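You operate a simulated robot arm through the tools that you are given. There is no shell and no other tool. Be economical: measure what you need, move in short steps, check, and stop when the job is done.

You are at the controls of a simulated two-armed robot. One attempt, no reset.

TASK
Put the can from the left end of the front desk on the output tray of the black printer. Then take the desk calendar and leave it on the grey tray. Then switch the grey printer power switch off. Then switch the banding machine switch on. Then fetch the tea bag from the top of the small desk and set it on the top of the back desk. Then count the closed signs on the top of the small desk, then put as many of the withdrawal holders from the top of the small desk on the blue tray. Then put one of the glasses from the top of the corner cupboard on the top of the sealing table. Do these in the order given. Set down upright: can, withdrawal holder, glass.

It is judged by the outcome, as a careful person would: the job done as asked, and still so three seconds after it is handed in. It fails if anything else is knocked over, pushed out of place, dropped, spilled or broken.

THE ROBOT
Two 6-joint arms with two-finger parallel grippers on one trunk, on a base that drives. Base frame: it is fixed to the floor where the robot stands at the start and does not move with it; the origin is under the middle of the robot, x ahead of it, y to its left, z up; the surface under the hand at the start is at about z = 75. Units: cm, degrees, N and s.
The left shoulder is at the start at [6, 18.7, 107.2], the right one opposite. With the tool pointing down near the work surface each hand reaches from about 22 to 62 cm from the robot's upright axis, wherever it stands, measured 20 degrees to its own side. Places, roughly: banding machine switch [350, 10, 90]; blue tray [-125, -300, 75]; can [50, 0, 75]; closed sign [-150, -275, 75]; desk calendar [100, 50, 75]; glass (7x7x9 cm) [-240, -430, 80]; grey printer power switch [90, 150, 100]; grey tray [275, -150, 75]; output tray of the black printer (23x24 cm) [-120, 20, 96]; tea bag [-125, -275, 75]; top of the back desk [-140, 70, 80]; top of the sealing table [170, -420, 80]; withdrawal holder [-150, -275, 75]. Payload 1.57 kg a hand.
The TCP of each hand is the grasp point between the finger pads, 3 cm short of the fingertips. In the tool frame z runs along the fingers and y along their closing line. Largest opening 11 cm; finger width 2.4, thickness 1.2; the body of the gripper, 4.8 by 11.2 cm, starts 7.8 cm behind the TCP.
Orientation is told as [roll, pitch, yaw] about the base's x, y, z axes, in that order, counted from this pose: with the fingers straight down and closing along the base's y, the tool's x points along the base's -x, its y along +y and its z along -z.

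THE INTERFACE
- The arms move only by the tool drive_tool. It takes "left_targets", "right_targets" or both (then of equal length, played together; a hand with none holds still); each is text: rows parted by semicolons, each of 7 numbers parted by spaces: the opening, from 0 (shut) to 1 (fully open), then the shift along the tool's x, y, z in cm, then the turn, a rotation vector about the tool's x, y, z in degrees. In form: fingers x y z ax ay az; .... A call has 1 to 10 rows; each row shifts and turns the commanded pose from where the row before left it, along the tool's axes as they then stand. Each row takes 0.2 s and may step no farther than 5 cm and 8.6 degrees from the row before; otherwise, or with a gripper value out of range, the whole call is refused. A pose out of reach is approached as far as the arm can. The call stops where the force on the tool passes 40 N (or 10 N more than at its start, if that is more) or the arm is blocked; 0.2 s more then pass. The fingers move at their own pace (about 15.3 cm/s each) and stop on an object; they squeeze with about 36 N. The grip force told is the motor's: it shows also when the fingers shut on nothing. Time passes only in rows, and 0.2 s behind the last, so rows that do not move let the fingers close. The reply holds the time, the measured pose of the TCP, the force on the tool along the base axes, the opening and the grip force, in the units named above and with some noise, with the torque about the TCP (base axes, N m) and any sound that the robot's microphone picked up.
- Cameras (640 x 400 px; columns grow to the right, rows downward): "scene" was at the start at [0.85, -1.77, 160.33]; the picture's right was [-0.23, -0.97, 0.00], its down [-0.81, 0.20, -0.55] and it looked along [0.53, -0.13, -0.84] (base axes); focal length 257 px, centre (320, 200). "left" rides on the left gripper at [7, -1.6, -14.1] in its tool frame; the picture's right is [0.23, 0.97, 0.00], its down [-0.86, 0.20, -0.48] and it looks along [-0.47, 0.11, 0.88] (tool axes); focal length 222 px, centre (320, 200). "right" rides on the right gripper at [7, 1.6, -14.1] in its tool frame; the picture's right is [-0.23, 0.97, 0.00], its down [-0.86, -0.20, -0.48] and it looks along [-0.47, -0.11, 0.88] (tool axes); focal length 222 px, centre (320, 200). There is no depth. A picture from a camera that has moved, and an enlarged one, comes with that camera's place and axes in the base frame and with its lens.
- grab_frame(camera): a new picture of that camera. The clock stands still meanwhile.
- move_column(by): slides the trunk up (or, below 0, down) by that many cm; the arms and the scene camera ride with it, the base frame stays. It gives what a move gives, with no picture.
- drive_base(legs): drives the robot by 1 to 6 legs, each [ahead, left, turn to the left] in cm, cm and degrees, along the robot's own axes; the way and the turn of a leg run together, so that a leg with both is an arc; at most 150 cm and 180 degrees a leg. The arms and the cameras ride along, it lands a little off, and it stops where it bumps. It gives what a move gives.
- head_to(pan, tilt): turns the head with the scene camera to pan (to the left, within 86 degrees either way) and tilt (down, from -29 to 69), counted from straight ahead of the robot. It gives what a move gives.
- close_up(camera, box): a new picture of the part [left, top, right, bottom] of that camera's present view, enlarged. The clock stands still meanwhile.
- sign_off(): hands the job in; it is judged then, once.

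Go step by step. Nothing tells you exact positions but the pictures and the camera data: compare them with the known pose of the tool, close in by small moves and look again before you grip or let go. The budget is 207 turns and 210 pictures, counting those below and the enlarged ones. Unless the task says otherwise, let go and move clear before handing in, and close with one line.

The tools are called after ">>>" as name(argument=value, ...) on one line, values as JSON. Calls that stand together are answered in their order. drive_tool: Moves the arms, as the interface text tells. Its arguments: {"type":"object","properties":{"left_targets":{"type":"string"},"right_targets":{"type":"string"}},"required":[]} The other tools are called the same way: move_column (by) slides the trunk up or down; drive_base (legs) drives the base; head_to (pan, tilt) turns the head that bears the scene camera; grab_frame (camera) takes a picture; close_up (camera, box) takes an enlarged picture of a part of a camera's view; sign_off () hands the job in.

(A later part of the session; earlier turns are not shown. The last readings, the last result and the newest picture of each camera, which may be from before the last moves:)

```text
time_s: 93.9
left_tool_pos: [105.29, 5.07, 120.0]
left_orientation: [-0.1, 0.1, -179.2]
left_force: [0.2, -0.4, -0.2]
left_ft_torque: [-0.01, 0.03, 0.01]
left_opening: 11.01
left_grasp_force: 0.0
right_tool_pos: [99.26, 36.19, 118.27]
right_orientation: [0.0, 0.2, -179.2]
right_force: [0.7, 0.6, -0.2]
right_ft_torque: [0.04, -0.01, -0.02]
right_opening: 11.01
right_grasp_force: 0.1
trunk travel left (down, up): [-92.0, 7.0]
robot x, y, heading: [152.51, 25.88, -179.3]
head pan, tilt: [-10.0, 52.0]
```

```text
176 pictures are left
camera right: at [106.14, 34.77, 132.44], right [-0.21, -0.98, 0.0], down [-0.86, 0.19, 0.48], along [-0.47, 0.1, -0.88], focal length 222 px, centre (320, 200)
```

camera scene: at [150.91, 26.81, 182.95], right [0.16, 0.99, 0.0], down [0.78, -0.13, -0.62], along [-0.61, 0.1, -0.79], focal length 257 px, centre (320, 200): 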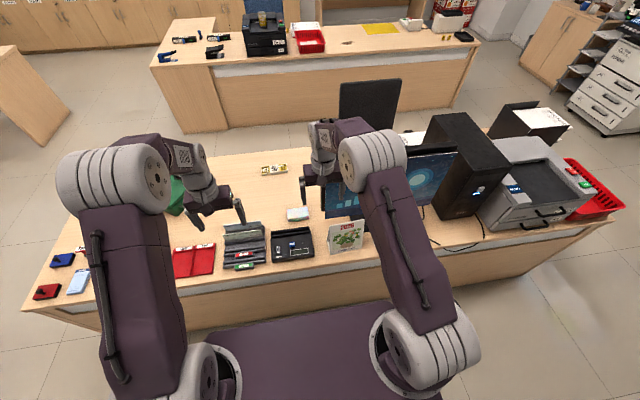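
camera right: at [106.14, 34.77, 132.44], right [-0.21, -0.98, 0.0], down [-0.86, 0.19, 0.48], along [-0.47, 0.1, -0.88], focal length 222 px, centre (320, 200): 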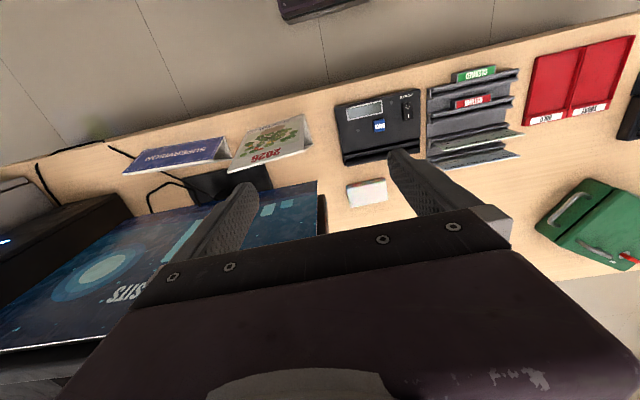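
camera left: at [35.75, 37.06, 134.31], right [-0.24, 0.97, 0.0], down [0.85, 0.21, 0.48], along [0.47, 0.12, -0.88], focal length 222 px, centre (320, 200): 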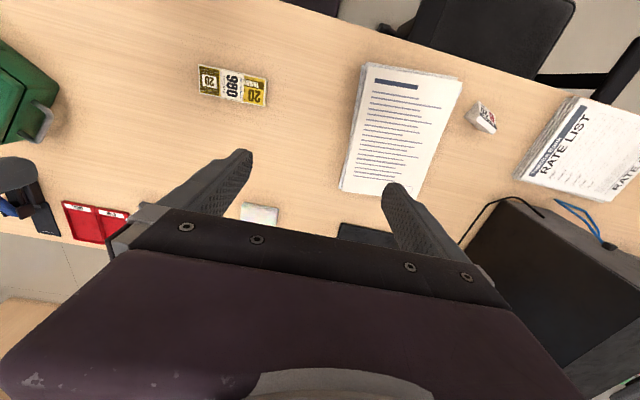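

The "2026" tent calendar stands between the card reader and the supervisor sign. I zoom to get its ridge and base.

>>> close_up(camera="right", box=[180, 90, 350, 200])

>>> close_up(camera="scene", box=[250, 180, 450, 290])

```text
3.64 times, centred on (265, 145) of right
camera zoom: at [106.14, 34.77, 132.44], right [-0.21, -0.98, 0.0], down [-0.86, 0.19, 0.48], along [-0.47, 0.1, -0.88], focal length 808 px, centre (520, 400)
```

zoom: 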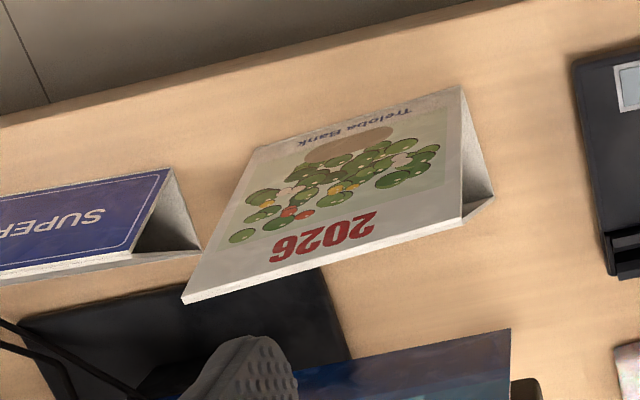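

```text
3.20 times, centred on (350, 235) of scene
camera zoom: at [150.91, 26.81, 182.95], right [0.16, 0.99, 0.0], down [0.78, -0.13, -0.62], along [-0.61, 0.1, -0.79], focal length 824 px, centre (224, 88)
```

zoom: 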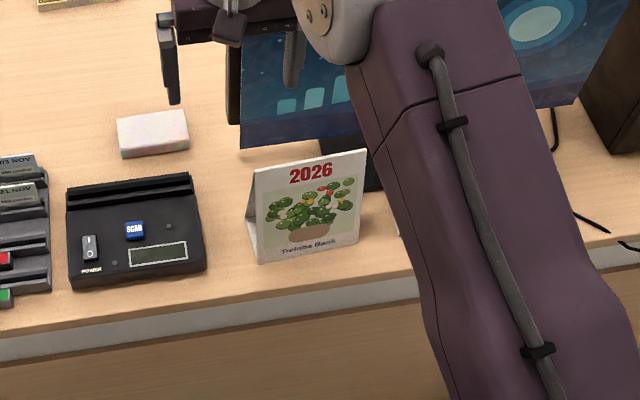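

The calendar ridge runs along y, at about x 94.8, y 40–55, z 92. I'll grip it from above across the ridge, so I slide over it and turn the right hand 90°, keeping the opening small because the monitor is close.

>>> drive_tool(right_targets="0.5 0 -4 -1 0 0 0;0.5 0 -4 -1 0 0 0;0.5 0 -3.4 -1 0 0 0;0.5 0 0 0 0 0 8.5;0.5 0 0 0 0 0 8.5;0.5 0 0 0 0 0 8.5;0.5 0 0 0 0 0 8.5;0.5 0 0 0 0 0 8.5")

>>> drive_tool(right_targets="0.5 0 0 0 0 0 8.5;0.5 0 0 0 0 0 8.5;0.5 0 0 0 0 0 8.5;0.5 0 0 0 0 0 8.5;0.5 0 0 0 0 0 8.5;0.5 0 0 0 0 0 6.4;0.5 0 0 0 0 0 0")

>>> grab_frame(camera="right")

>>> grab_frame(camera="scene")

```text
time_s: 95.7
left_tool_pos: [105.36, 5.06, 119.97]
left_orientation: [0.0, 0.0, -179.3]
left_force: [0.4, -1.3, -0.3]
left_ft_torque: [0.0, 0.0, -0.01]
left_opening: 10.99
left_grasp_force: 0.1
right_tool_pos: [99.29, 47.5, 121.3]
right_orientation: [0.1, 0.0, 138.1]
right_force: [-0.6, -1.1, 0.0]
right_ft_torque: [0.03, -0.05, 0.01]
right_opening: 5.53
right_grasp_force: 0.0
trunk travel left (down, up): [-92.0, 7.0]
robot x, y, heading: [152.5, 25.44, -179.4]
head pan, tilt: [-10.0, 52.0]
```

```text
time_s: 97.3
left_tool_pos: [105.54, 5.09, 120.03]
left_orientation: [0.0, 0.0, -179.2]
left_force: [1.1, 0.0, -0.3]
left_ft_torque: [0.0, -0.01, 0.02]
left_opening: 11.01
left_grasp_force: 0.1
right_tool_pos: [99.02, 47.64, 121.34]
right_orientation: [0.1, 0.0, 89.3]
right_force: [0.0, 0.4, -0.3]
right_ft_torque: [-0.01, -0.02, 0.04]
right_opening: 5.5
right_grasp_force: 0.1
trunk travel left (down, up): [-92.0, 7.0]
robot x, y, heading: [152.74, 25.73, -179.1]
head pan, tilt: [-10.0, 52.0]
```

```text
173 pictures are left
camera right: at [97.4, 40.77, 135.48], right [-0.97, 0.24, 0.0], down [0.21, 0.85, 0.48], along [0.12, 0.46, -0.88], focal length 222 px, centre (320, 200)
```

right: 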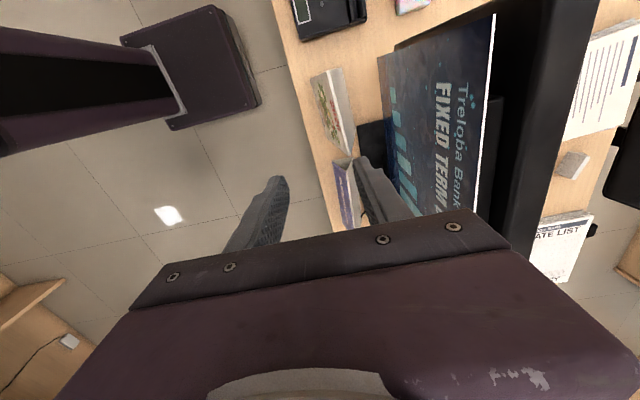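

```text
172 pictures are left
camera scene: at [151.12, 26.8, 182.95], right [0.16, 0.99, 0.0], down [0.78, -0.13, -0.62], along [-0.61, 0.1, -0.79], focal length 257 px, centre (320, 200)
```

scene: 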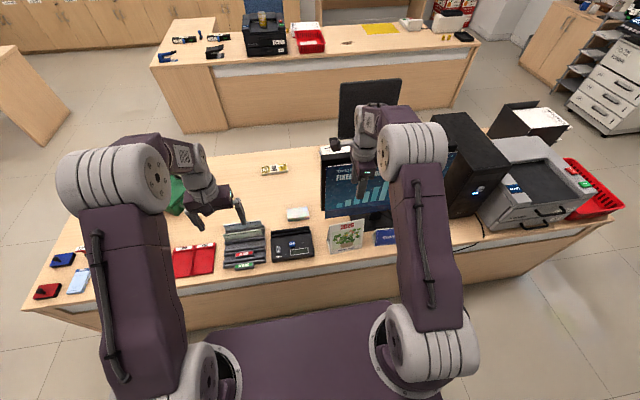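

The ridge is at x≈94.3. I shift over it and descend partway, then look again.

>>> drive_tool(right_targets="0.5 0 4.6 0 0 0 0;0.5 0 0 5 0 0 0;0.5 0 0 5 0 0 0;0.5 0 0 5 0 0 0;0.5 0 0 5 0 0 0;0.5 0 0 0 0 0 0")

>>> grab_frame(camera="right")

>>> close_up(camera="scene", box=[260, 100, 500, 260])

```text
time_s: 98.7
left_tool_pos: [105.5, 4.98, 120.1]
left_orientation: [0.0, 0.0, -179.2]
left_force: [0.1, 0.1, 0.7]
left_ft_torque: [0.01, -0.02, -0.02]
left_opening: 10.99
left_grasp_force: 0.1
right_tool_pos: [94.73, 47.66, 101.3]
right_orientation: [0.1, -0.1, 89.4]
right_force: [-0.6, -0.4, -0.3]
right_ft_torque: [0.01, 0.02, -0.04]
right_opening: 5.51
right_grasp_force: 0.0
trunk travel left (down, up): [-92.0, 7.0]
robot x, y, heading: [152.43, 25.61, -179.3]
head pan, tilt: [-10.0, 52.0]
```

```text
171 pictures are left
camera right: at [92.94, 40.72, 115.5], right [-0.97, 0.24, 0.0], down [0.21, 0.85, 0.48], along [0.11, 0.47, -0.88], focal length 222 px, centre (320, 200)
```

right: 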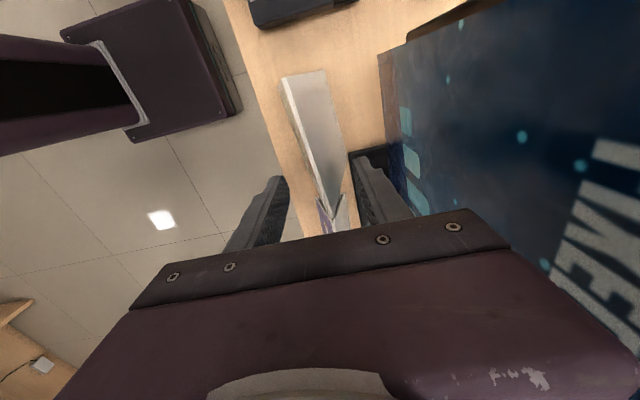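

```text
2.50 times, centred on (380, 180) of scene
camera zoom: at [151.24, 26.79, 182.95], right [0.16, 0.99, 0.0], down [0.78, -0.13, -0.62], along [-0.61, 0.1, -0.79], focal length 644 px, centre (170, 250)
```

zoom: 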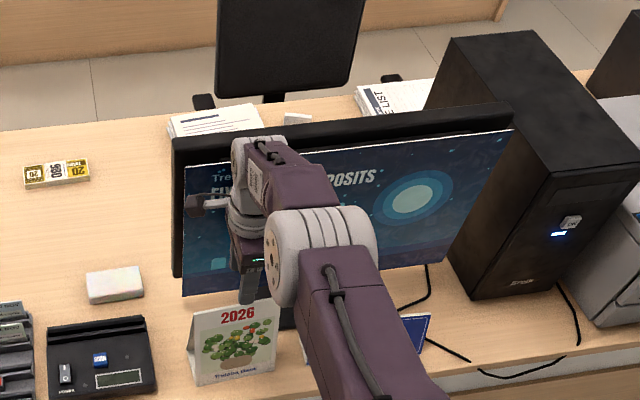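

The ridge lies about 1 cm toward the robot from the finger middle and is turned about 4.5°. I correct, descend and close on it.

>>> drive_tool(right_targets="0.5 0 -0.9 0 0 0 -4.5;0.5 0 0 4.5 0 0 0;0.5 0 0 4.5 0 0 0;0.5 0 0 3.5 0 0 0;0.5 0 0 0 0 0 0")

>>> grab_frame(camera="right")

```text
time_s: 99.9
left_tool_pos: [105.38, 5.2, 119.96]
left_orientation: [0.2, 0.1, -179.2]
left_force: [0.0, 0.7, 0.3]
left_ft_torque: [0.03, 0.0, 0.01]
left_opening: 11.0
left_grasp_force: 0.1
right_tool_pos: [98.17, 47.42, 91.05]
right_orientation: [-0.2, 0.0, 93.9]
right_force: [-0.5, 0.4, 0.2]
right_ft_torque: [0.0, -0.03, -0.01]
right_opening: 5.55
right_grasp_force: 0.6
right hand out of reach, approached as far as the arm can: row 3, 4
trunk travel left (down, up): [-92.0, 7.0]
robot x, y, heading: [152.39, 25.62, -179.0]
head pan, tilt: [-10.0, 52.0]
```

```text
169 pictures are left
camera right: at [96.81, 40.48, 105.18], right [-0.99, 0.16, 0.0], down [0.14, 0.87, 0.48], along [0.08, 0.47, -0.88], focal length 222 px, centre (320, 200)
```

right: 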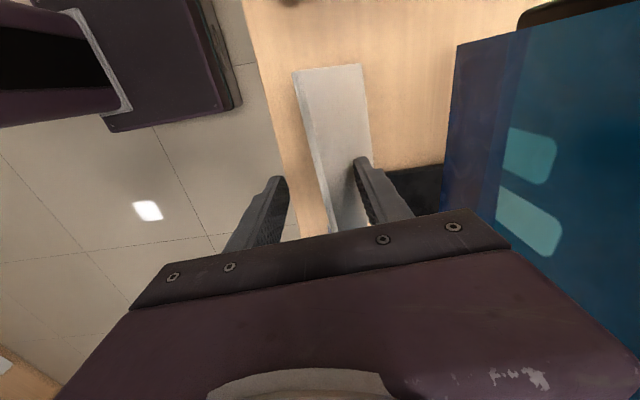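

The trunk is too high for this reach. I lift the hand straight up and then lower the trunk.

>>> drive_tool(right_targets="0.5 0 0 -4.5 0 0 0;0.5 0 0 -4.5 0 0 0;0.5 0 0 -4.5 0 0 0;0.5 0 0 -4.5 0 0 0;0.5 0 0 -4.5 0 0 0")

>>> drive_base(legs=[[4, 0, 0]])

>>> move_column(by=-15)

>>> grab_frame(camera="right")

```text
time_s: 101.1
left_tool_pos: [105.46, 5.0, 120.09]
left_orientation: [0.0, 0.1, -179.2]
left_force: [0.5, 0.5, -0.3]
left_ft_torque: [-0.01, 0.03, -0.05]
left_opening: 10.98
left_grasp_force: 0.0
right_tool_pos: [98.0, 47.32, 113.66]
right_orientation: [-0.2, -0.1, 93.9]
right_force: [0.0, -0.2, 0.4]
right_ft_torque: [0.01, 0.05, 0.0]
right_opening: 5.5
right_grasp_force: 0.0
trunk travel left (down, up): [-92.0, 7.0]
robot x, y, heading: [152.79, 25.93, -179.2]
head pan, tilt: [-10.0, 52.0]
```

```text
time_s: 102.0
left_tool_pos: [102.37, 5.0, 120.43]
left_orientation: [0.0, -0.4, -179.1]
left_force: [0.5, 0.6, 0.3]
left_ft_torque: [-0.02, 0.09, 0.0]
left_opening: 11.01
left_grasp_force: 0.0
right_tool_pos: [94.89, 47.4, 114.03]
right_orientation: [0.4, -0.1, 93.9]
right_force: [0.8, 0.0, 0.4]
right_ft_torque: [0.02, 0.08, -0.01]
right_opening: 5.52
right_grasp_force: 0.1
trunk travel left (down, up): [-92.0, 7.0]
robot x, y, heading: [148.3, 25.48, -179.3]
head pan, tilt: [-10.0, 52.0]
```

```text
time_s: 103.8
left_tool_pos: [101.52, 5.04, 105.06]
left_orientation: [0.0, -0.1, -179.1]
left_force: [0.5, -0.1, 0.4]
left_ft_torque: [-0.01, 0.05, -0.02]
left_opening: 11.01
left_grasp_force: 0.0
right_tool_pos: [93.94, 47.4, 98.7]
right_orientation: [0.1, 0.0, 93.9]
right_force: [0.4, 0.5, -0.3]
right_ft_torque: [0.01, 0.01, 0.01]
right_opening: 5.5
right_grasp_force: 0.0
trunk travel left (down, up): [-77.0, 22.0]
robot x, y, heading: [148.65, 25.68, -179.1]
head pan, tilt: [-10.0, 52.0]
```

```text
168 pictures are left
camera right: at [92.85, 40.34, 112.87], right [-0.99, 0.16, 0.0], down [0.14, 0.87, 0.48], along [0.08, 0.47, -0.88], focal length 222 px, centre (320, 200)
```

right: 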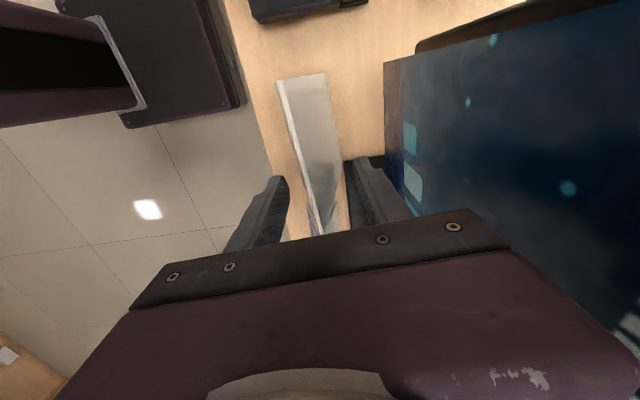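

The ridge is 2 cm toward the robot from my finger middle. I shift, descend and check before closing.

>>> drive_tool(right_targets="0.5 0 -2 0 0 0 1.5;0.5 0 0 4 0 0 0;0.5 0 0 4 0 0 0;0.5 0 0 2.5 0 0 0;0.5 0 0 0 0 0 0")

>>> grab_frame(camera="right")

>>> grab_frame(camera="left")

```text
time_s: 105.0
left_tool_pos: [101.5, 4.97, 105.04]
left_orientation: [0.0, 0.1, -179.1]
left_force: [0.0, -0.6, 0.7]
left_ft_torque: [0.01, 0.02, -0.05]
left_opening: 11.01
left_grasp_force: 0.0
right_tool_pos: [96.07, 47.23, 87.95]
right_orientation: [0.0, 0.0, 92.3]
right_force: [0.5, 0.9, -0.1]
right_ft_torque: [0.01, -0.01, 0.01]
right_opening: 5.51
right_grasp_force: 0.0
trunk travel left (down, up): [-77.0, 22.0]
robot x, y, heading: [148.5, 25.54, -179.4]
head pan, tilt: [-10.0, 52.0]
```

```text
167 pictures are left
camera right: at [94.6, 40.41, 102.13], right [-0.98, 0.19, 0.0], down [0.16, 0.86, 0.48], along [0.09, 0.47, -0.88], focal length 222 px, centre (320, 200)
```

right: 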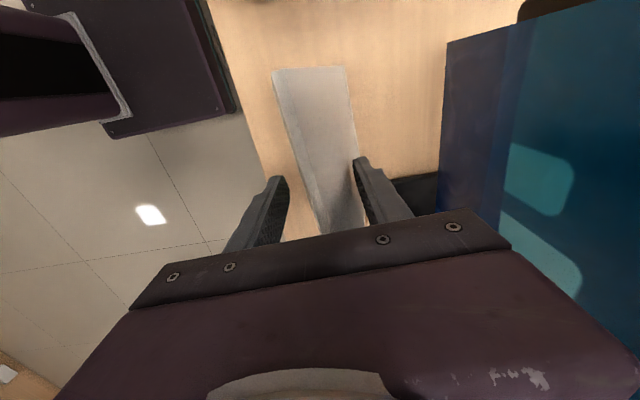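

```text
166 pictures are left
camera left: at [108.5, 6.77, 119.29], right [0.24, -0.97, 0.0], down [-0.85, -0.21, 0.48], along [-0.46, -0.12, -0.88], focal length 222 px, centre (320, 200)
```

left: 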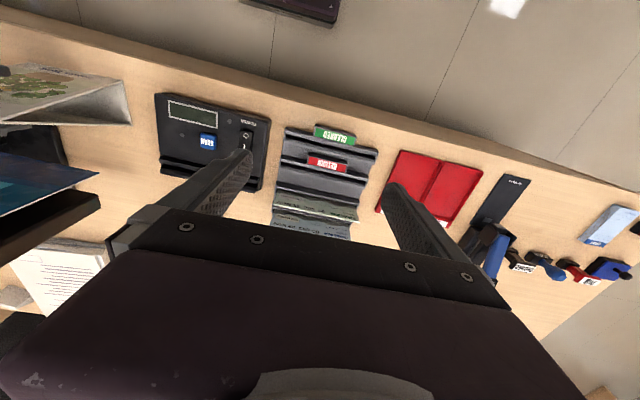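

The fingers straddle the tent. I close and see the opening.

>>> drive_tool(right_targets="0 0 0 0 0 0 0;0 0 0 0 0 0 0;0 0 0 0 0 0 0")

>>> grab_frame(camera="right")

```text
time_s: 105.8
left_tool_pos: [101.52, 5.12, 104.99]
left_orientation: [-0.1, -0.1, -179.1]
left_force: [0.0, 0.7, -1.4]
left_ft_torque: [-0.02, 0.04, 0.01]
left_opening: 11.01
left_grasp_force: 0.2
right_tool_pos: [95.94, 47.46, 88.03]
right_orientation: [-0.1, 0.0, 92.3]
right_force: [0.3, 0.5, 0.1]
right_ft_torque: [0.01, -0.01, 0.02]
right_opening: 3.92
right_grasp_force: 36.3
trunk travel left (down, up): [-77.0, 22.0]
robot x, y, heading: [148.76, 25.65, -179.4]
head pan, tilt: [-10.0, 52.0]
```

```text
165 pictures are left
camera right: at [94.59, 40.42, 102.15], right [-0.98, 0.19, 0.0], down [0.16, 0.86, 0.48], along [0.09, 0.47, -0.88], focal length 222 px, centre (320, 200)
```

right: 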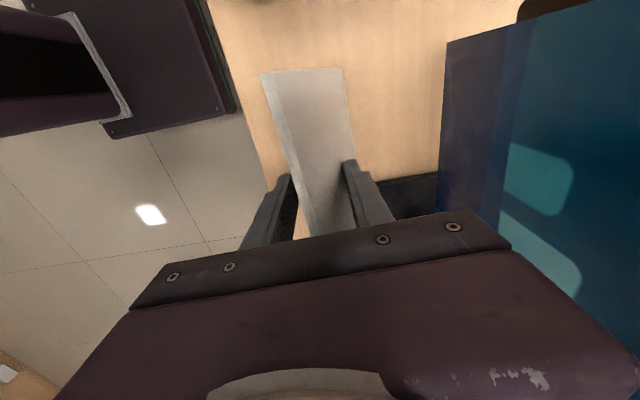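

Gripped at 3.9 cm. I lift a little and check.

>>> drive_tool(right_targets="0 0 0 -1.5 0 0 0;0 0 0 -2 0 0 0;0 0 0 -2 0 0 0;0 0 0 0 0 0 0")

>>> grab_frame(camera="right")

>>> close_up(camera="scene", box=[260, 130, 460, 290])

```text
time_s: 106.8
left_tool_pos: [101.48, 5.0, 105.01]
left_orientation: [0.2, 0.0, -179.1]
left_force: [0.1, -0.8, 0.3]
left_ft_torque: [0.01, 0.01, -0.01]
left_opening: 11.02
left_grasp_force: 0.1
right_tool_pos: [95.96, 47.32, 93.56]
right_orientation: [-0.2, 0.0, 92.4]
right_force: [-1.3, -0.7, -1.9]
right_ft_torque: [-0.01, 0.0, -0.02]
right_opening: 3.86
right_grasp_force: 36.0
trunk travel left (down, up): [-77.0, 22.0]
robot x, y, heading: [148.43, 25.62, -179.0]
head pan, tilt: [-10.0, 52.0]
```

```text
164 pictures are left
camera right: at [94.52, 40.42, 107.79], right [-0.98, 0.19, 0.0], down [0.16, 0.86, 0.48], along [0.09, 0.47, -0.88], focal length 222 px, centre (320, 200)
```

right: 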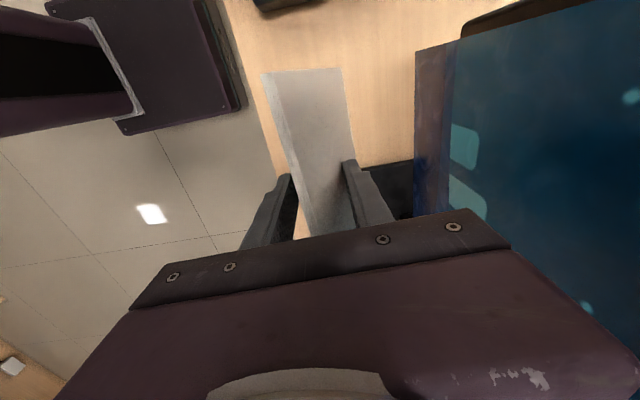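

```text
2.50 times, centred on (360, 210) of scene
camera zoom: at [147.14, 26.77, 167.95], right [0.16, 0.99, 0.0], down [0.78, -0.13, -0.62], along [-0.61, 0.1, -0.79], focal length 644 px, centre (220, 175)
```

zoom: 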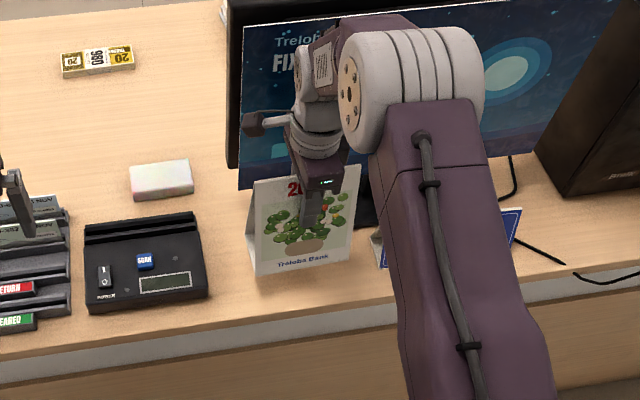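

The calendar is held. I lift it more, back away, turn round and drive toward the grey tray near [278, -160].

>>> drive_tool(right_targets="0 0 0 -4.5 0 0 0;0 0 0 -4.5 0 0 0;0 0 0 -4.5 0 0 0")

>>> drive_base(legs=[[-37, 0, 0], [0, 0, 179.2], [0, -150, 0], [0, -20, 0], [25, 0, 0]])

>>> head_to(pan=-15, tilt=45)

>>> grab_frame(camera="scene")

>>> grab_frame(camera="right")

```text
time_s: 107.6
left_tool_pos: [101.59, 4.97, 104.99]
left_orientation: [0.0, 0.0, -179.1]
left_force: [0.0, 0.3, 0.4]
left_ft_torque: [0.04, 0.02, 0.04]
left_opening: 11.01
left_grasp_force: 0.0
right_tool_pos: [96.21, 47.23, 107.17]
right_orientation: [0.0, 0.0, 92.5]
right_force: [-0.7, 0.3, -1.3]
right_ft_torque: [-0.01, 0.01, 0.0]
right_opening: 3.88
right_grasp_force: 36.0
trunk travel left (down, up): [-77.0, 22.0]
robot x, y, heading: [148.77, 25.7, -179.1]
head pan, tilt: [-10.0, 52.0]
```

```text
time_s: 126.8
left_tool_pos: [254.21, -125.2, 104.99]
left_orientation: [0.1, -0.1, -0.5]
left_force: [-0.1, 0.3, 0.4]
left_ft_torque: [-0.03, 0.04, 0.02]
left_opening: 10.99
left_grasp_force: 0.0
right_tool_pos: [258.53, -167.61, 107.11]
right_orientation: [0.0, 0.0, -88.9]
right_force: [0.4, 0.3, -2.2]
right_ft_torque: [-0.01, -0.05, 0.0]
right_opening: 3.84
right_grasp_force: 36.4
trunk travel left (down, up): [-77.0, 22.0]
robot x, y, heading: [206.99, -144.77, -0.5]
head pan, tilt: [-10.0, 52.0]
```

```text
time_s: 127.5
left_tool_pos: [254.23, -125.27, 104.98]
left_orientation: [0.0, 0.1, -0.4]
left_force: [-0.2, -0.5, 0.2]
left_ft_torque: [0.02, -0.02, 0.03]
left_opening: 11.03
left_grasp_force: 0.1
right_tool_pos: [258.75, -167.78, 107.04]
right_orientation: [0.0, -0.1, -88.9]
right_force: [0.5, -0.1, -1.5]
right_ft_torque: [-0.01, 0.01, 0.0]
right_opening: 3.79
right_grasp_force: 35.8
trunk travel left (down, up): [-77.0, 22.0]
robot x, y, heading: [206.92, -144.85, -0.4]
head pan, tilt: [-15.0, 45.0]
```

```text
162 pictures are left
camera scene: at [208.72, -147.01, 168.9], right [-0.27, -0.96, 0.0], down [-0.68, 0.19, -0.71], along [0.68, -0.19, -0.71], focal length 257 px, centre (320, 200)
```

scene: 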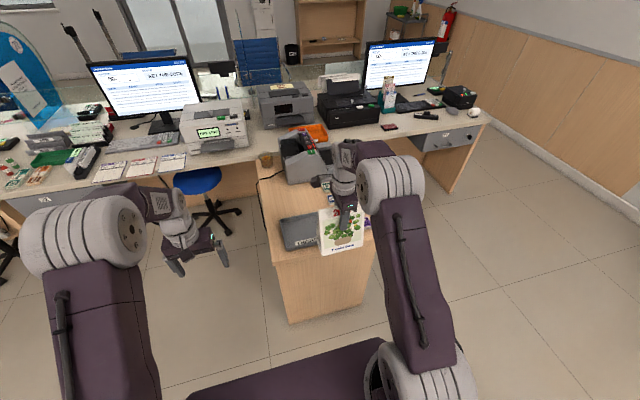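

```text
161 pictures are left
camera right: at [260.17, -160.61, 121.25], right [0.98, -0.21, 0.0], down [-0.18, -0.86, 0.48], along [-0.1, -0.47, -0.88], focal length 222 px, centre (320, 200)
```

right: 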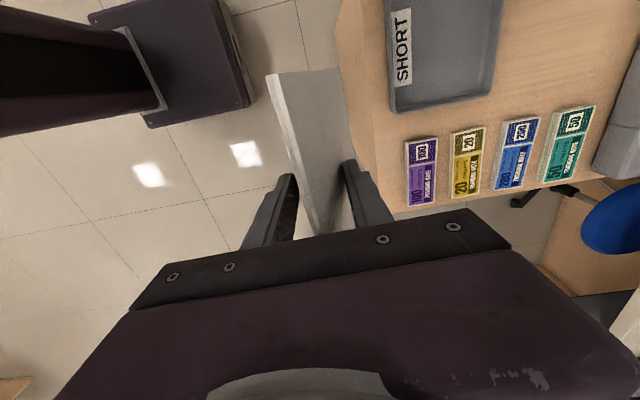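

The grey tray (label SHORT) spans about x 272–291, y -169…-149.5. I drive ahead and move the calendar over its centre.

>>> drive_base(legs=[[22, 0, 0.4]])

>>> drive_tool(right_targets="0 4.2 0 0 0 0 0;0 4.2 0 0 0 0 0;0 0 0 4 0 0 0;0 0 0 0 0 0 0")

>>> grab_frame(camera="scene")

>>> grab_frame(camera="right")

>>> grab_frame(camera="left")

```text
time_s: 129.2
left_tool_pos: [275.92, -125.11, 105.14]
left_orientation: [0.0, 0.0, 0.0]
left_force: [0.1, -0.2, 0.6]
left_ft_torque: [0.01, -0.02, -0.02]
left_opening: 11.02
left_grasp_force: 0.0
right_tool_pos: [280.58, -167.48, 107.22]
right_orientation: [0.0, 0.0, -88.4]
right_force: [-0.3, 0.4, -1.3]
right_ft_torque: [0.0, -0.02, 0.03]
right_opening: 3.84
right_grasp_force: 36.5
trunk travel left (down, up): [-77.0, 22.0]
robot x, y, heading: [228.47, -144.99, -0.1]
head pan, tilt: [-15.0, 45.0]
```

```text
time_s: 130.2
left_tool_pos: [275.85, -125.02, 105.06]
left_orientation: [0.1, 0.0, 0.0]
left_force: [-0.4, 0.6, 0.9]
left_ft_torque: [0.0, -0.05, 0.04]
left_opening: 10.99
left_grasp_force: 0.1
right_tool_pos: [280.35, -158.9, 103.2]
right_orientation: [0.1, 0.0, -88.5]
right_force: [1.2, -0.3, -1.6]
right_ft_torque: [0.0, 0.02, 0.03]
right_opening: 3.83
right_grasp_force: 36.1
trunk travel left (down, up): [-77.0, 22.0]
robot x, y, heading: [228.43, -144.93, 0.1]
head pan, tilt: [-15.0, 45.0]
```

```text
160 pictures are left
camera scene: at [230.37, -147.09, 168.91], right [-0.26, -0.97, 0.0], down [-0.68, 0.18, -0.71], along [0.68, -0.18, -0.71], focal length 257 px, centre (320, 200)
```

scene: 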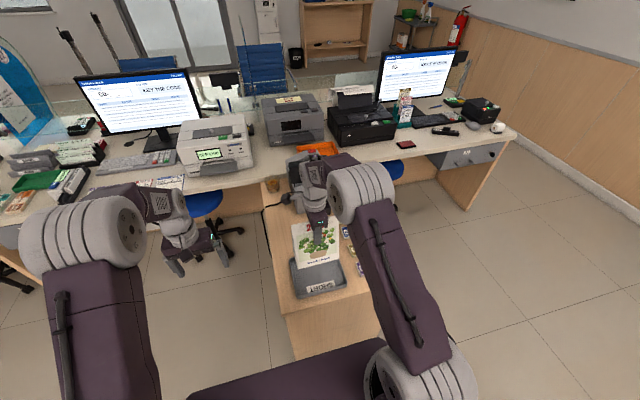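

```text
159 pictures are left
camera right: at [281.72, -151.8, 117.34], right [0.98, -0.2, 0.0], down [-0.18, -0.86, 0.48], along [-0.1, -0.47, -0.88], focal length 222 px, centre (320, 200)
```

right: 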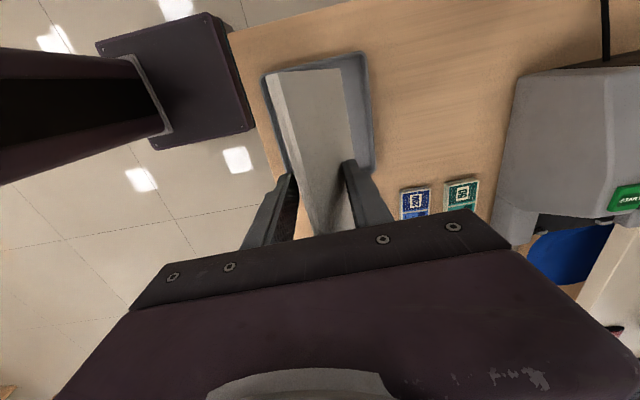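

```text
158 pictures are left
camera left: at [268.98, -126.66, 119.31], right [-0.23, 0.97, 0.0], down [0.86, 0.2, 0.48], along [0.47, 0.11, -0.88], focal length 222 px, centre (320, 200)
```

left: 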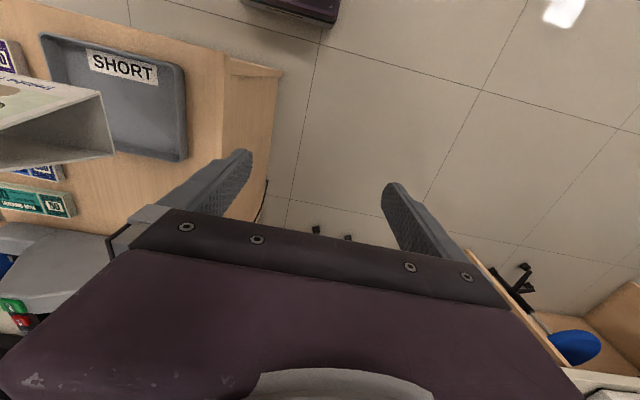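

The calendar is above the tray centre (tray about x 273–289, y -169.5…-149). I lower it, slowly at the end.

>>> drive_tool(right_targets="0 0 0.5 4 0 0 0;0 0 0 4 0 0 0;0 0 0 4 0 0 0;0 0 0 0.8 0 0 0;0 0 0 0.5 0 0 0;0 0 0 0 0 0 0")

>>> drive_tool(right_targets="0 0 0 0.4 0 0 0;0 0 0 0 0 0 0")

>>> drive_tool(right_targets="0 0 0 0.4 0 0 0;0 0 0 0 0 0 0")

>>> drive_tool(right_targets="0 0 0 0.4 0 0 0;0 0 0 0 0 0 0")

>>> grab_frame(camera="left")

```text
time_s: 131.6
left_tool_pos: [275.98, -125.03, 104.99]
left_orientation: [0.1, 0.0, 0.1]
left_force: [0.1, 0.4, 0.2]
left_ft_torque: [-0.02, 0.03, -0.02]
left_opening: 11.02
left_grasp_force: 0.0
right_tool_pos: [280.9, -159.14, 89.67]
right_orientation: [0.0, 0.0, -88.5]
right_force: [-0.1, 0.0, -1.7]
right_ft_torque: [0.02, -0.05, 0.0]
right_opening: 3.83
right_grasp_force: 36.3
trunk travel left (down, up): [-77.0, 22.0]
robot x, y, heading: [228.47, -144.92, -0.1]
head pan, tilt: [-15.0, 45.0]
```

```text
time_s: 132.2
left_tool_pos: [275.93, -125.05, 105.15]
left_orientation: [0.0, 0.0, -0.1]
left_force: [-0.3, 0.2, -0.5]
left_ft_torque: [-0.04, -0.04, -0.01]
left_opening: 11.0
left_grasp_force: 0.0
right_tool_pos: [280.82, -159.07, 89.31]
right_orientation: [-0.1, 0.1, -88.5]
right_force: [-0.4, 0.1, -1.5]
right_ft_torque: [0.03, 0.0, 0.01]
right_opening: 3.83
right_grasp_force: 36.3
trunk travel left (down, up): [-77.0, 22.0]
robot x, y, heading: [228.71, -144.88, -0.1]
head pan, tilt: [-15.0, 45.0]
```

```text
time_s: 132.8
left_tool_pos: [276.0, -125.12, 105.1]
left_orientation: [-0.1, 0.0, 0.1]
left_force: [-0.2, 0.0, 0.3]
left_ft_torque: [0.0, 0.01, 0.01]
left_opening: 10.99
left_grasp_force: 0.1
right_tool_pos: [280.9, -159.07, 89.02]
right_orientation: [0.0, 0.1, -88.4]
right_force: [0.2, -0.4, -1.4]
right_ft_torque: [0.0, 0.02, -0.02]
right_opening: 3.8
right_grasp_force: 36.3
trunk travel left (down, up): [-77.0, 22.0]
robot x, y, heading: [228.63, -144.72, -0.2]
head pan, tilt: [-15.0, 45.0]
```

```text
time_s: 133.4
left_tool_pos: [275.97, -125.06, 105.2]
left_orientation: [0.0, 0.0, 0.1]
left_force: [-0.5, 0.3, -0.6]
left_ft_torque: [0.02, -0.03, -0.02]
left_opening: 11.01
left_grasp_force: 0.1
right_tool_pos: [280.9, -159.17, 88.63]
right_orientation: [0.0, 0.0, -88.4]
right_force: [-1.2, -1.0, 2.0]
right_ft_torque: [-0.04, -0.07, 0.02]
right_opening: 3.78
right_grasp_force: 36.2
trunk travel left (down, up): [-77.0, 22.0]
robot x, y, heading: [228.36, -144.92, 0.0]
head pan, tilt: [-15.0, 45.0]
```

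```text
157 pictures are left
camera left: at [269.02, -126.67, 119.31], right [-0.23, 0.97, 0.0], down [0.86, 0.2, 0.48], along [0.47, 0.11, -0.88], focal length 222 px, centre (320, 200)
```

left: 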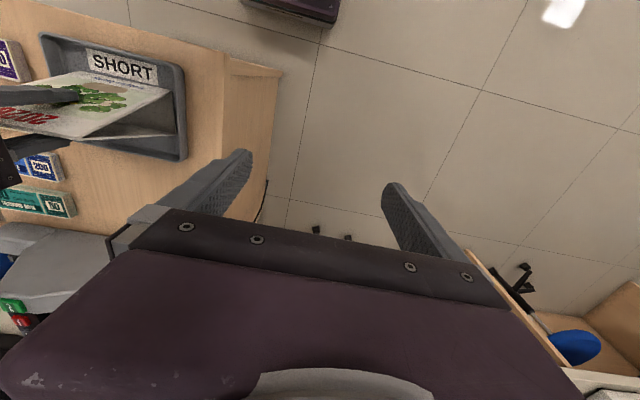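

The calendar touches the tray. I open and rise straight up.

>>> drive_tool(right_targets="0 0 0 0.15 0 0 0;0.65 0 0 0 0 0 0;0.65 0 0 0 0 0 0;0.65 0 0 -3 0 0 0;0.65 0 0 -4 0 0 0;0.65 0 0 -4.5 0 0 0;0.65 0 0 -4.5 0 0 0")

>>> grab_frame(camera="right")

>>> head_to(pan=86, tilt=30)

>>> grab_frame(camera="scene")

```text
time_s: 135.0
left_tool_pos: [275.86, -125.07, 105.08]
left_orientation: [0.0, 0.0, 0.0]
left_force: [0.2, -0.2, -0.2]
left_ft_torque: [0.02, -0.02, -0.04]
left_opening: 10.98
left_grasp_force: 0.0
right_tool_pos: [280.64, -159.1, 104.74]
right_orientation: [-0.1, 0.0, -88.4]
right_force: [-0.2, 0.3, 0.0]
right_ft_torque: [-0.01, -0.03, 0.01]
right_opening: 7.17
right_grasp_force: 0.1
trunk travel left (down, up): [-77.0, 22.0]
robot x, y, heading: [228.89, -145.07, -0.1]
head pan, tilt: [-15.0, 45.0]
```

```text
156 pictures are left
camera right: at [282.07, -151.94, 118.96], right [0.98, -0.2, 0.0], down [-0.18, -0.86, 0.48], along [-0.1, -0.47, -0.88], focal length 222 px, centre (320, 200)
```

right: 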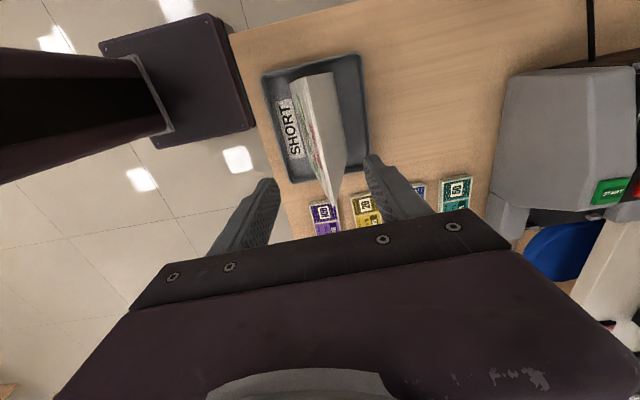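

```text
time_s: 136.8
left_tool_pos: [276.02, -125.09, 104.98]
left_orientation: [0.0, 0.0, -0.1]
left_force: [0.2, -0.3, 0.6]
left_ft_torque: [-0.02, -0.01, -0.01]
left_opening: 11.01
left_grasp_force: 0.0
right_tool_pos: [280.7, -159.03, 104.7]
right_orientation: [-0.1, 0.1, -88.5]
right_force: [-0.3, 0.5, -0.3]
right_ft_torque: [0.01, -0.01, 0.02]
right_opening: 7.17
right_grasp_force: 0.1
trunk travel left (down, up): [-77.0, 22.0]
robot x, y, heading: [228.37, -144.99, -0.2]
head pan, tilt: [85.9, 30.0]
```

```text
155 pictures are left
camera scene: at [223.27, -135.96, 171.17], right [1.0, -0.07, 0.0], down [-0.04, -0.5, -0.87], along [0.06, 0.86, -0.5], focal length 257 px, centre (320, 200)
```

scene: 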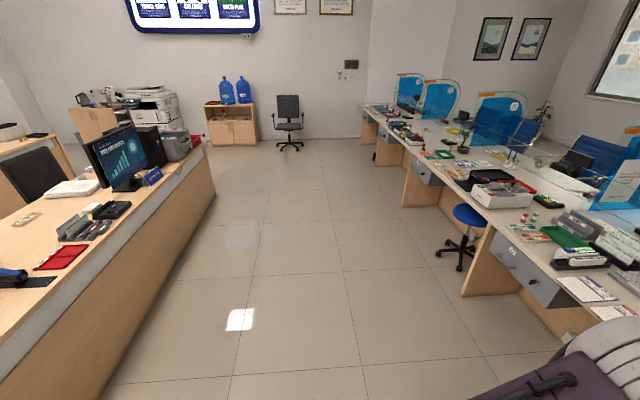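

The calendar stands in the tray. Next I back off, turn the right hand back, and drive to the grey printer on the front desk.

>>> drive_base(legs=[[-48, 0, 0], [0, 0, 180], [0, -150, 0], [0, -125, 0], [20, 0, 0]])

>>> drive_tool(right_targets="0.3 0 0 0 0 0 -8.2;0.3 0 0 0 0 0 -8.2;0.3 0 0 0 0 0 -8.2;0.3 0 0 0 0 0 -8.2;0.3 0 0 0 0 0 -8.2;0.3 0 0 0 0 0 -8.2;0.3 0 0 0 0 0 -8.2;0.3 0 0 0 0 0 -8.2;0.3 0 0 0 0 0 -8.2;0.3 0 0 0 0 0 -8.2")

>>> head_to(pan=-15, tilt=45)

>>> grab_frame(camera="scene")

>>> grab_frame(camera="right")

```text
time_s: 161.2
left_tool_pos: [121.84, 116.15, 105.0]
left_orientation: [-0.1, 0.0, 177.6]
left_force: [-1.0, 1.0, 0.5]
left_ft_torque: [0.01, 0.04, 0.0]
left_opening: 11.0
left_grasp_force: 0.1
right_tool_pos: [118.34, 150.31, 104.88]
right_orientation: [-0.1, 0.0, 89.2]
right_force: [0.5, -0.5, 0.0]
right_ft_torque: [0.02, 0.0, 0.02]
right_opening: 7.13
right_grasp_force: 0.0
trunk travel left (down, up): [-77.0, 22.0]
robot x, y, heading: [170.23, 133.76, 177.7]
head pan, tilt: [85.9, 30.0]
```

```text
time_s: 163.3
left_tool_pos: [121.61, 116.12, 105.07]
left_orientation: [0.0, 0.0, 177.7]
left_force: [-0.2, 0.5, -0.3]
left_ft_torque: [0.01, 0.0, 0.02]
left_opening: 11.02
left_grasp_force: 0.0
right_tool_pos: [118.07, 150.3, 104.81]
right_orientation: [-0.1, 0.0, 171.4]
right_force: [0.5, 0.3, 0.3]
right_ft_torque: [0.02, 0.01, 0.0]
right_opening: 3.31
right_grasp_force: 0.0
trunk travel left (down, up): [-77.0, 22.0]
robot x, y, heading: [169.74, 134.34, 177.6]
head pan, tilt: [85.9, 30.0]
```

```text
time_s: 165.1
left_tool_pos: [121.62, 116.02, 105.02]
left_orientation: [0.0, 0.0, 177.7]
left_force: [-0.6, 0.1, 1.0]
left_ft_torque: [0.01, 0.01, -0.01]
left_opening: 10.99
left_grasp_force: 0.1
right_tool_pos: [118.22, 150.26, 104.67]
right_orientation: [0.0, 0.0, 171.1]
right_force: [-0.2, 0.4, 0.1]
right_ft_torque: [0.03, 0.02, 0.02]
right_opening: 3.31
right_grasp_force: 0.1
trunk travel left (down, up): [-77.0, 22.0]
robot x, y, heading: [169.97, 133.8, 177.6]
head pan, tilt: [-15.0, 45.0]
```

```text
154 pictures are left
camera scene: at [168.06, 136.07, 168.91], right [0.3, 0.95, 0.0], down [0.67, -0.21, -0.71], along [-0.67, 0.21, -0.71], focal length 257 px, centre (320, 200)
```

scene: 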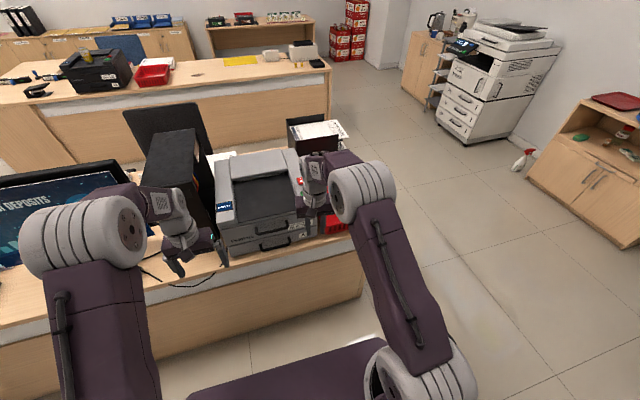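

```text
153 pictures are left
camera right: at [124.7, 147.65, 118.9], right [-0.37, -0.93, 0.0], down [-0.81, 0.33, 0.48], along [-0.44, 0.18, -0.88], focal length 222 px, centre (320, 200)
```

right: 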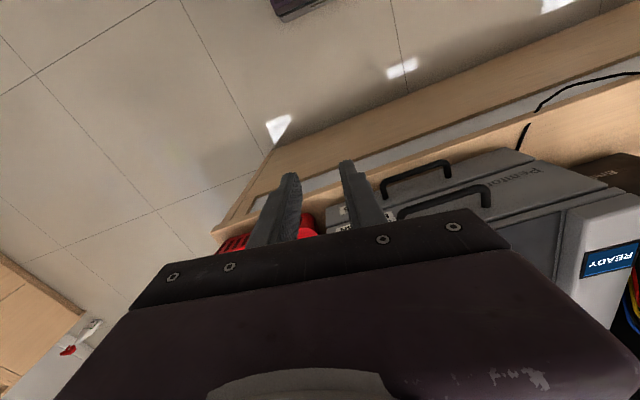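

I see the grey printer with the red switch at its right. I zoom on it.

>>> drive_tool(right_targets="0 3 -4 -2 0 0 -6.3;0 3 -3 -2 0 0 0;0 3 0 -2 0 0 0;0 0 0 0 0 0 0")

>>> close_up(camera="scene", box=[200, 130, 370, 260])

```text
refused: row 1 steps farther than a row can; nothing moved
```

```text
3.08 times, centred on (285, 195) of scene
camera zoom: at [168.06, 136.07, 168.91], right [0.3, 0.95, 0.0], down [0.67, -0.21, -0.71], along [-0.67, 0.21, -0.71], focal length 792 px, centre (428, 215)
```

zoom: 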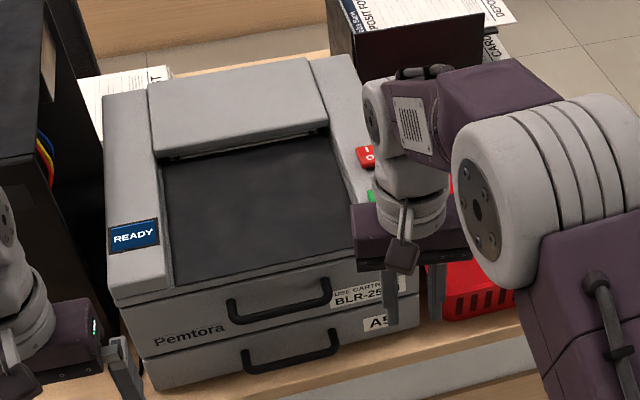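

>>> drive_tool(right_targets="0 4 0 -2 0 0 -6.3;0 4 0 -2 0 0 0;0 4 0 -2 0 0 0;0 0 -4 -2 0 0 0;0 0 0 0 0 0 0")

>>> drive_base(legs=[[0, 0, 2.4], [14, 4, 0]])

>>> head_to(pan=-20, tilt=50)

>>> grab_frame(camera="right")

>>> grab_frame(camera="scene")

```text
time_s: 166.3
left_tool_pos: [121.56, 116.1, 105.03]
left_orientation: [0.0, 0.0, 177.7]
left_force: [-0.4, -0.4, -1.1]
left_ft_torque: [0.02, 0.02, 0.02]
left_opening: 11.02
left_grasp_force: 0.0
right_tool_pos: [130.33, 153.54, 112.73]
right_orientation: [0.1, 0.0, 177.5]
right_force: [-0.3, 0.0, 0.8]
right_ft_torque: [-0.02, -0.02, -0.01]
right_opening: 0.0
right_grasp_force: 21.2
trunk travel left (down, up): [-77.0, 22.0]
robot x, y, heading: [169.7, 133.83, 177.5]
head pan, tilt: [-15.0, 45.0]
```

```text
time_s: 168.1
left_tool_pos: [108.67, 110.1, 105.15]
left_orientation: [0.1, -0.1, -179.9]
left_force: [0.5, -0.8, 0.0]
left_ft_torque: [-0.01, 0.02, 0.0]
left_opening: 11.0
left_grasp_force: 0.2
right_tool_pos: [115.96, 147.76, 112.74]
right_orientation: [0.0, -0.1, 179.9]
right_force: [0.8, -0.1, 0.2]
right_ft_torque: [-0.02, 0.02, -0.02]
right_opening: 0.01
right_grasp_force: 21.1
trunk travel left (down, up): [-77.0, 22.0]
robot x, y, heading: [155.93, 129.96, -180.0]
head pan, tilt: [-15.0, 45.0]
```

```text
time_s: 168.7
left_tool_pos: [108.51, 109.93, 105.01]
left_orientation: [0.0, 0.0, -179.9]
left_force: [-0.4, 0.4, 0.5]
left_ft_torque: [0.01, 0.01, -0.03]
left_opening: 11.02
left_grasp_force: 0.0
right_tool_pos: [115.69, 147.74, 112.72]
right_orientation: [0.0, 0.0, 179.8]
right_force: [0.7, 1.0, -0.1]
right_ft_torque: [0.01, 0.03, 0.03]
right_opening: 0.01
right_grasp_force: 21.2
trunk travel left (down, up): [-77.0, 22.0]
robot x, y, heading: [155.86, 129.8, -179.9]
head pan, tilt: [-20.0, 50.0]
```

```text
151 pictures are left
camera right: at [122.5, 146.17, 126.84], right [-0.23, -0.97, 0.0], down [-0.86, 0.2, 0.48], along [-0.47, 0.11, -0.88], focal length 222 px, centre (320, 200)
```

right: 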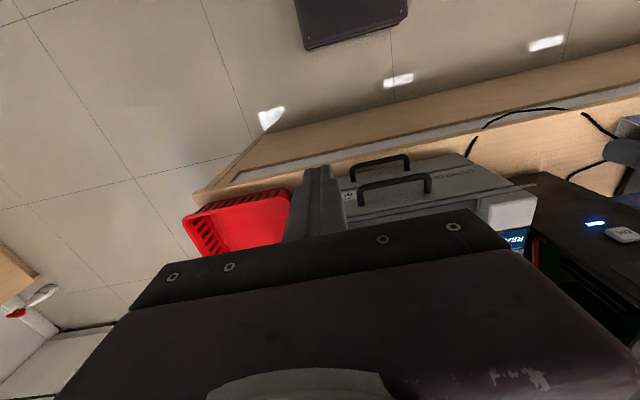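

```text
150 pictures are left
camera scene: at [154.68, 132.45, 168.22], right [0.34, 0.94, 0.0], down [0.72, -0.26, -0.64], along [-0.6, 0.22, -0.77], focal length 257 px, centre (320, 200)
```

scene: 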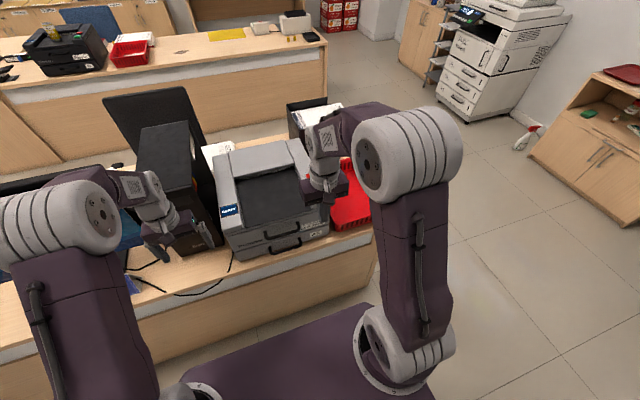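

I lift and retract the left hand clear of the PC tower, raise the right, then drive closer.

>>> drive_tool(left_targets="1 3 -2 -3 0 0 0;1 3 2 -3 0 0 0;1 3 2 -3 0 0 0;1 2 2 -4 0 0 0;1 2 2 -4 0 0 0;1 0 0 -4 0 0 0", right_targets="0 0 0 -1 0 0 0;0 0 0 -1 0 0 0;0 0 0 0 0 0 0;0 0 0 0 0 0 0;0 0 0 0 0 0 0;0 0 0 0 0 0 0")

>>> drive_base(legs=[[21, 0, 0]])

>>> grab_frame(camera="right")

>>> grab_frame(camera="scene")

```text
time_s: 170.1
left_tool_pos: [121.65, 103.75, 126.18]
left_orientation: [0.1, 0.1, -179.9]
left_force: [0.2, 0.4, 0.2]
left_ft_torque: [0.0, -0.02, 0.01]
left_opening: 11.02
left_grasp_force: 0.1
right_tool_pos: [115.61, 147.76, 114.71]
right_orientation: [0.1, 0.0, 179.9]
right_force: [0.5, 0.4, -0.9]
right_ft_torque: [-0.01, -0.03, 0.01]
right_opening: 0.01
right_grasp_force: 21.5
trunk travel left (down, up): [-77.0, 22.0]
robot x, y, heading: [155.59, 130.04, -180.1]
head pan, tilt: [-20.0, 50.0]
```

```text
time_s: 171.8
left_tool_pos: [100.65, 103.84, 126.26]
left_orientation: [-0.1, 0.0, 180.1]
left_force: [-0.1, 0.5, 0.3]
left_ft_torque: [0.02, 0.03, 0.01]
left_opening: 10.97
left_grasp_force: 0.1
right_tool_pos: [94.79, 147.72, 114.76]
right_orientation: [-0.1, -0.2, 179.9]
right_force: [0.5, -0.6, -0.5]
right_ft_torque: [0.03, -0.01, 0.01]
right_opening: 0.02
right_grasp_force: 21.5
trunk travel left (down, up): [-77.0, 22.0]
robot x, y, heading: [134.7, 130.47, 179.8]
head pan, tilt: [-20.0, 50.0]
```

```text
149 pictures are left
camera right: at [101.67, 146.25, 128.9], right [-0.23, -0.97, 0.0], down [-0.85, 0.2, 0.48], along [-0.47, 0.11, -0.88], focal length 222 px, centre (320, 200)
```

right: 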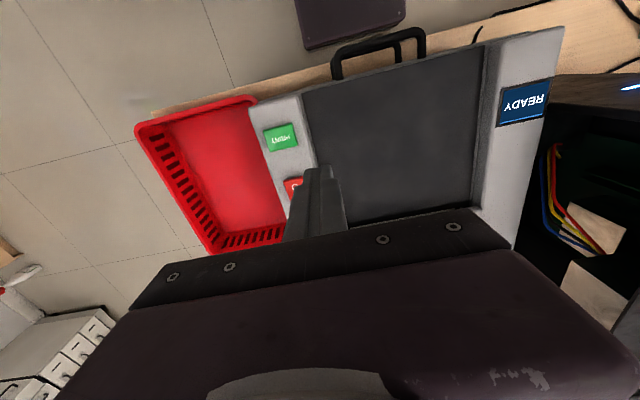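

```text
148 pictures are left
camera scene: at [133.89, 132.46, 168.22], right [0.34, 0.94, 0.0], down [0.72, -0.26, -0.64], along [-0.6, 0.22, -0.77], focal length 257 px, centre (320, 200)
```

scene: 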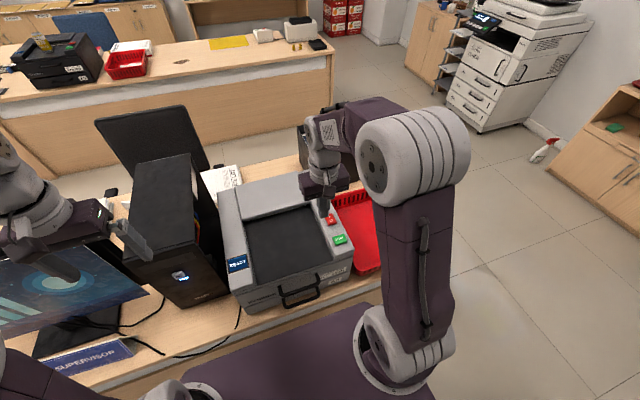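

>>> close_up(camera="scene", box=[300, 190, 380, 260])

>>> close_up(camera="right", box=[250, 110, 340, 220])

```text
5.71 times, centred on (340, 225) of scene
camera zoom: at [133.89, 132.46, 168.22], right [0.34, 0.94, 0.0], down [0.72, -0.26, -0.64], along [-0.6, 0.22, -0.77], focal length 1471 px, centre (206, 57)
```

zoom: 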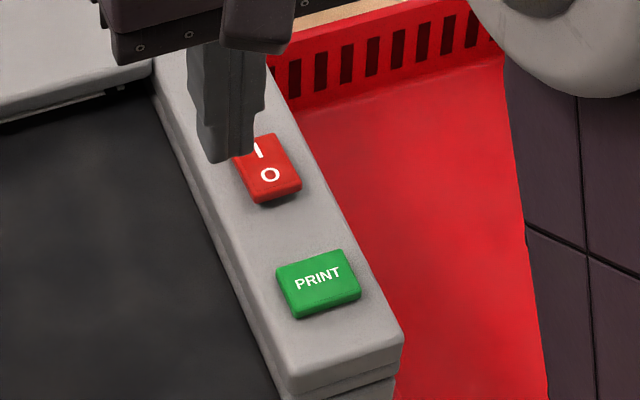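

```text
3.64 times, centred on (295, 165) of right
camera zoom: at [101.67, 146.25, 128.9], right [-0.23, -0.97, 0.0], down [-0.85, 0.2, 0.48], along [-0.47, 0.11, -0.88], focal length 808 px, centre (411, 327)
```

zoom: 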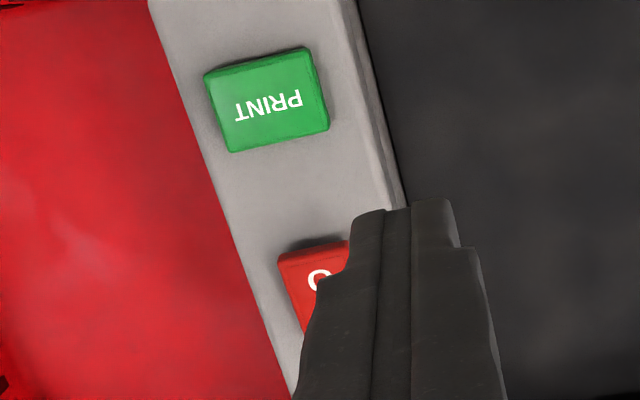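

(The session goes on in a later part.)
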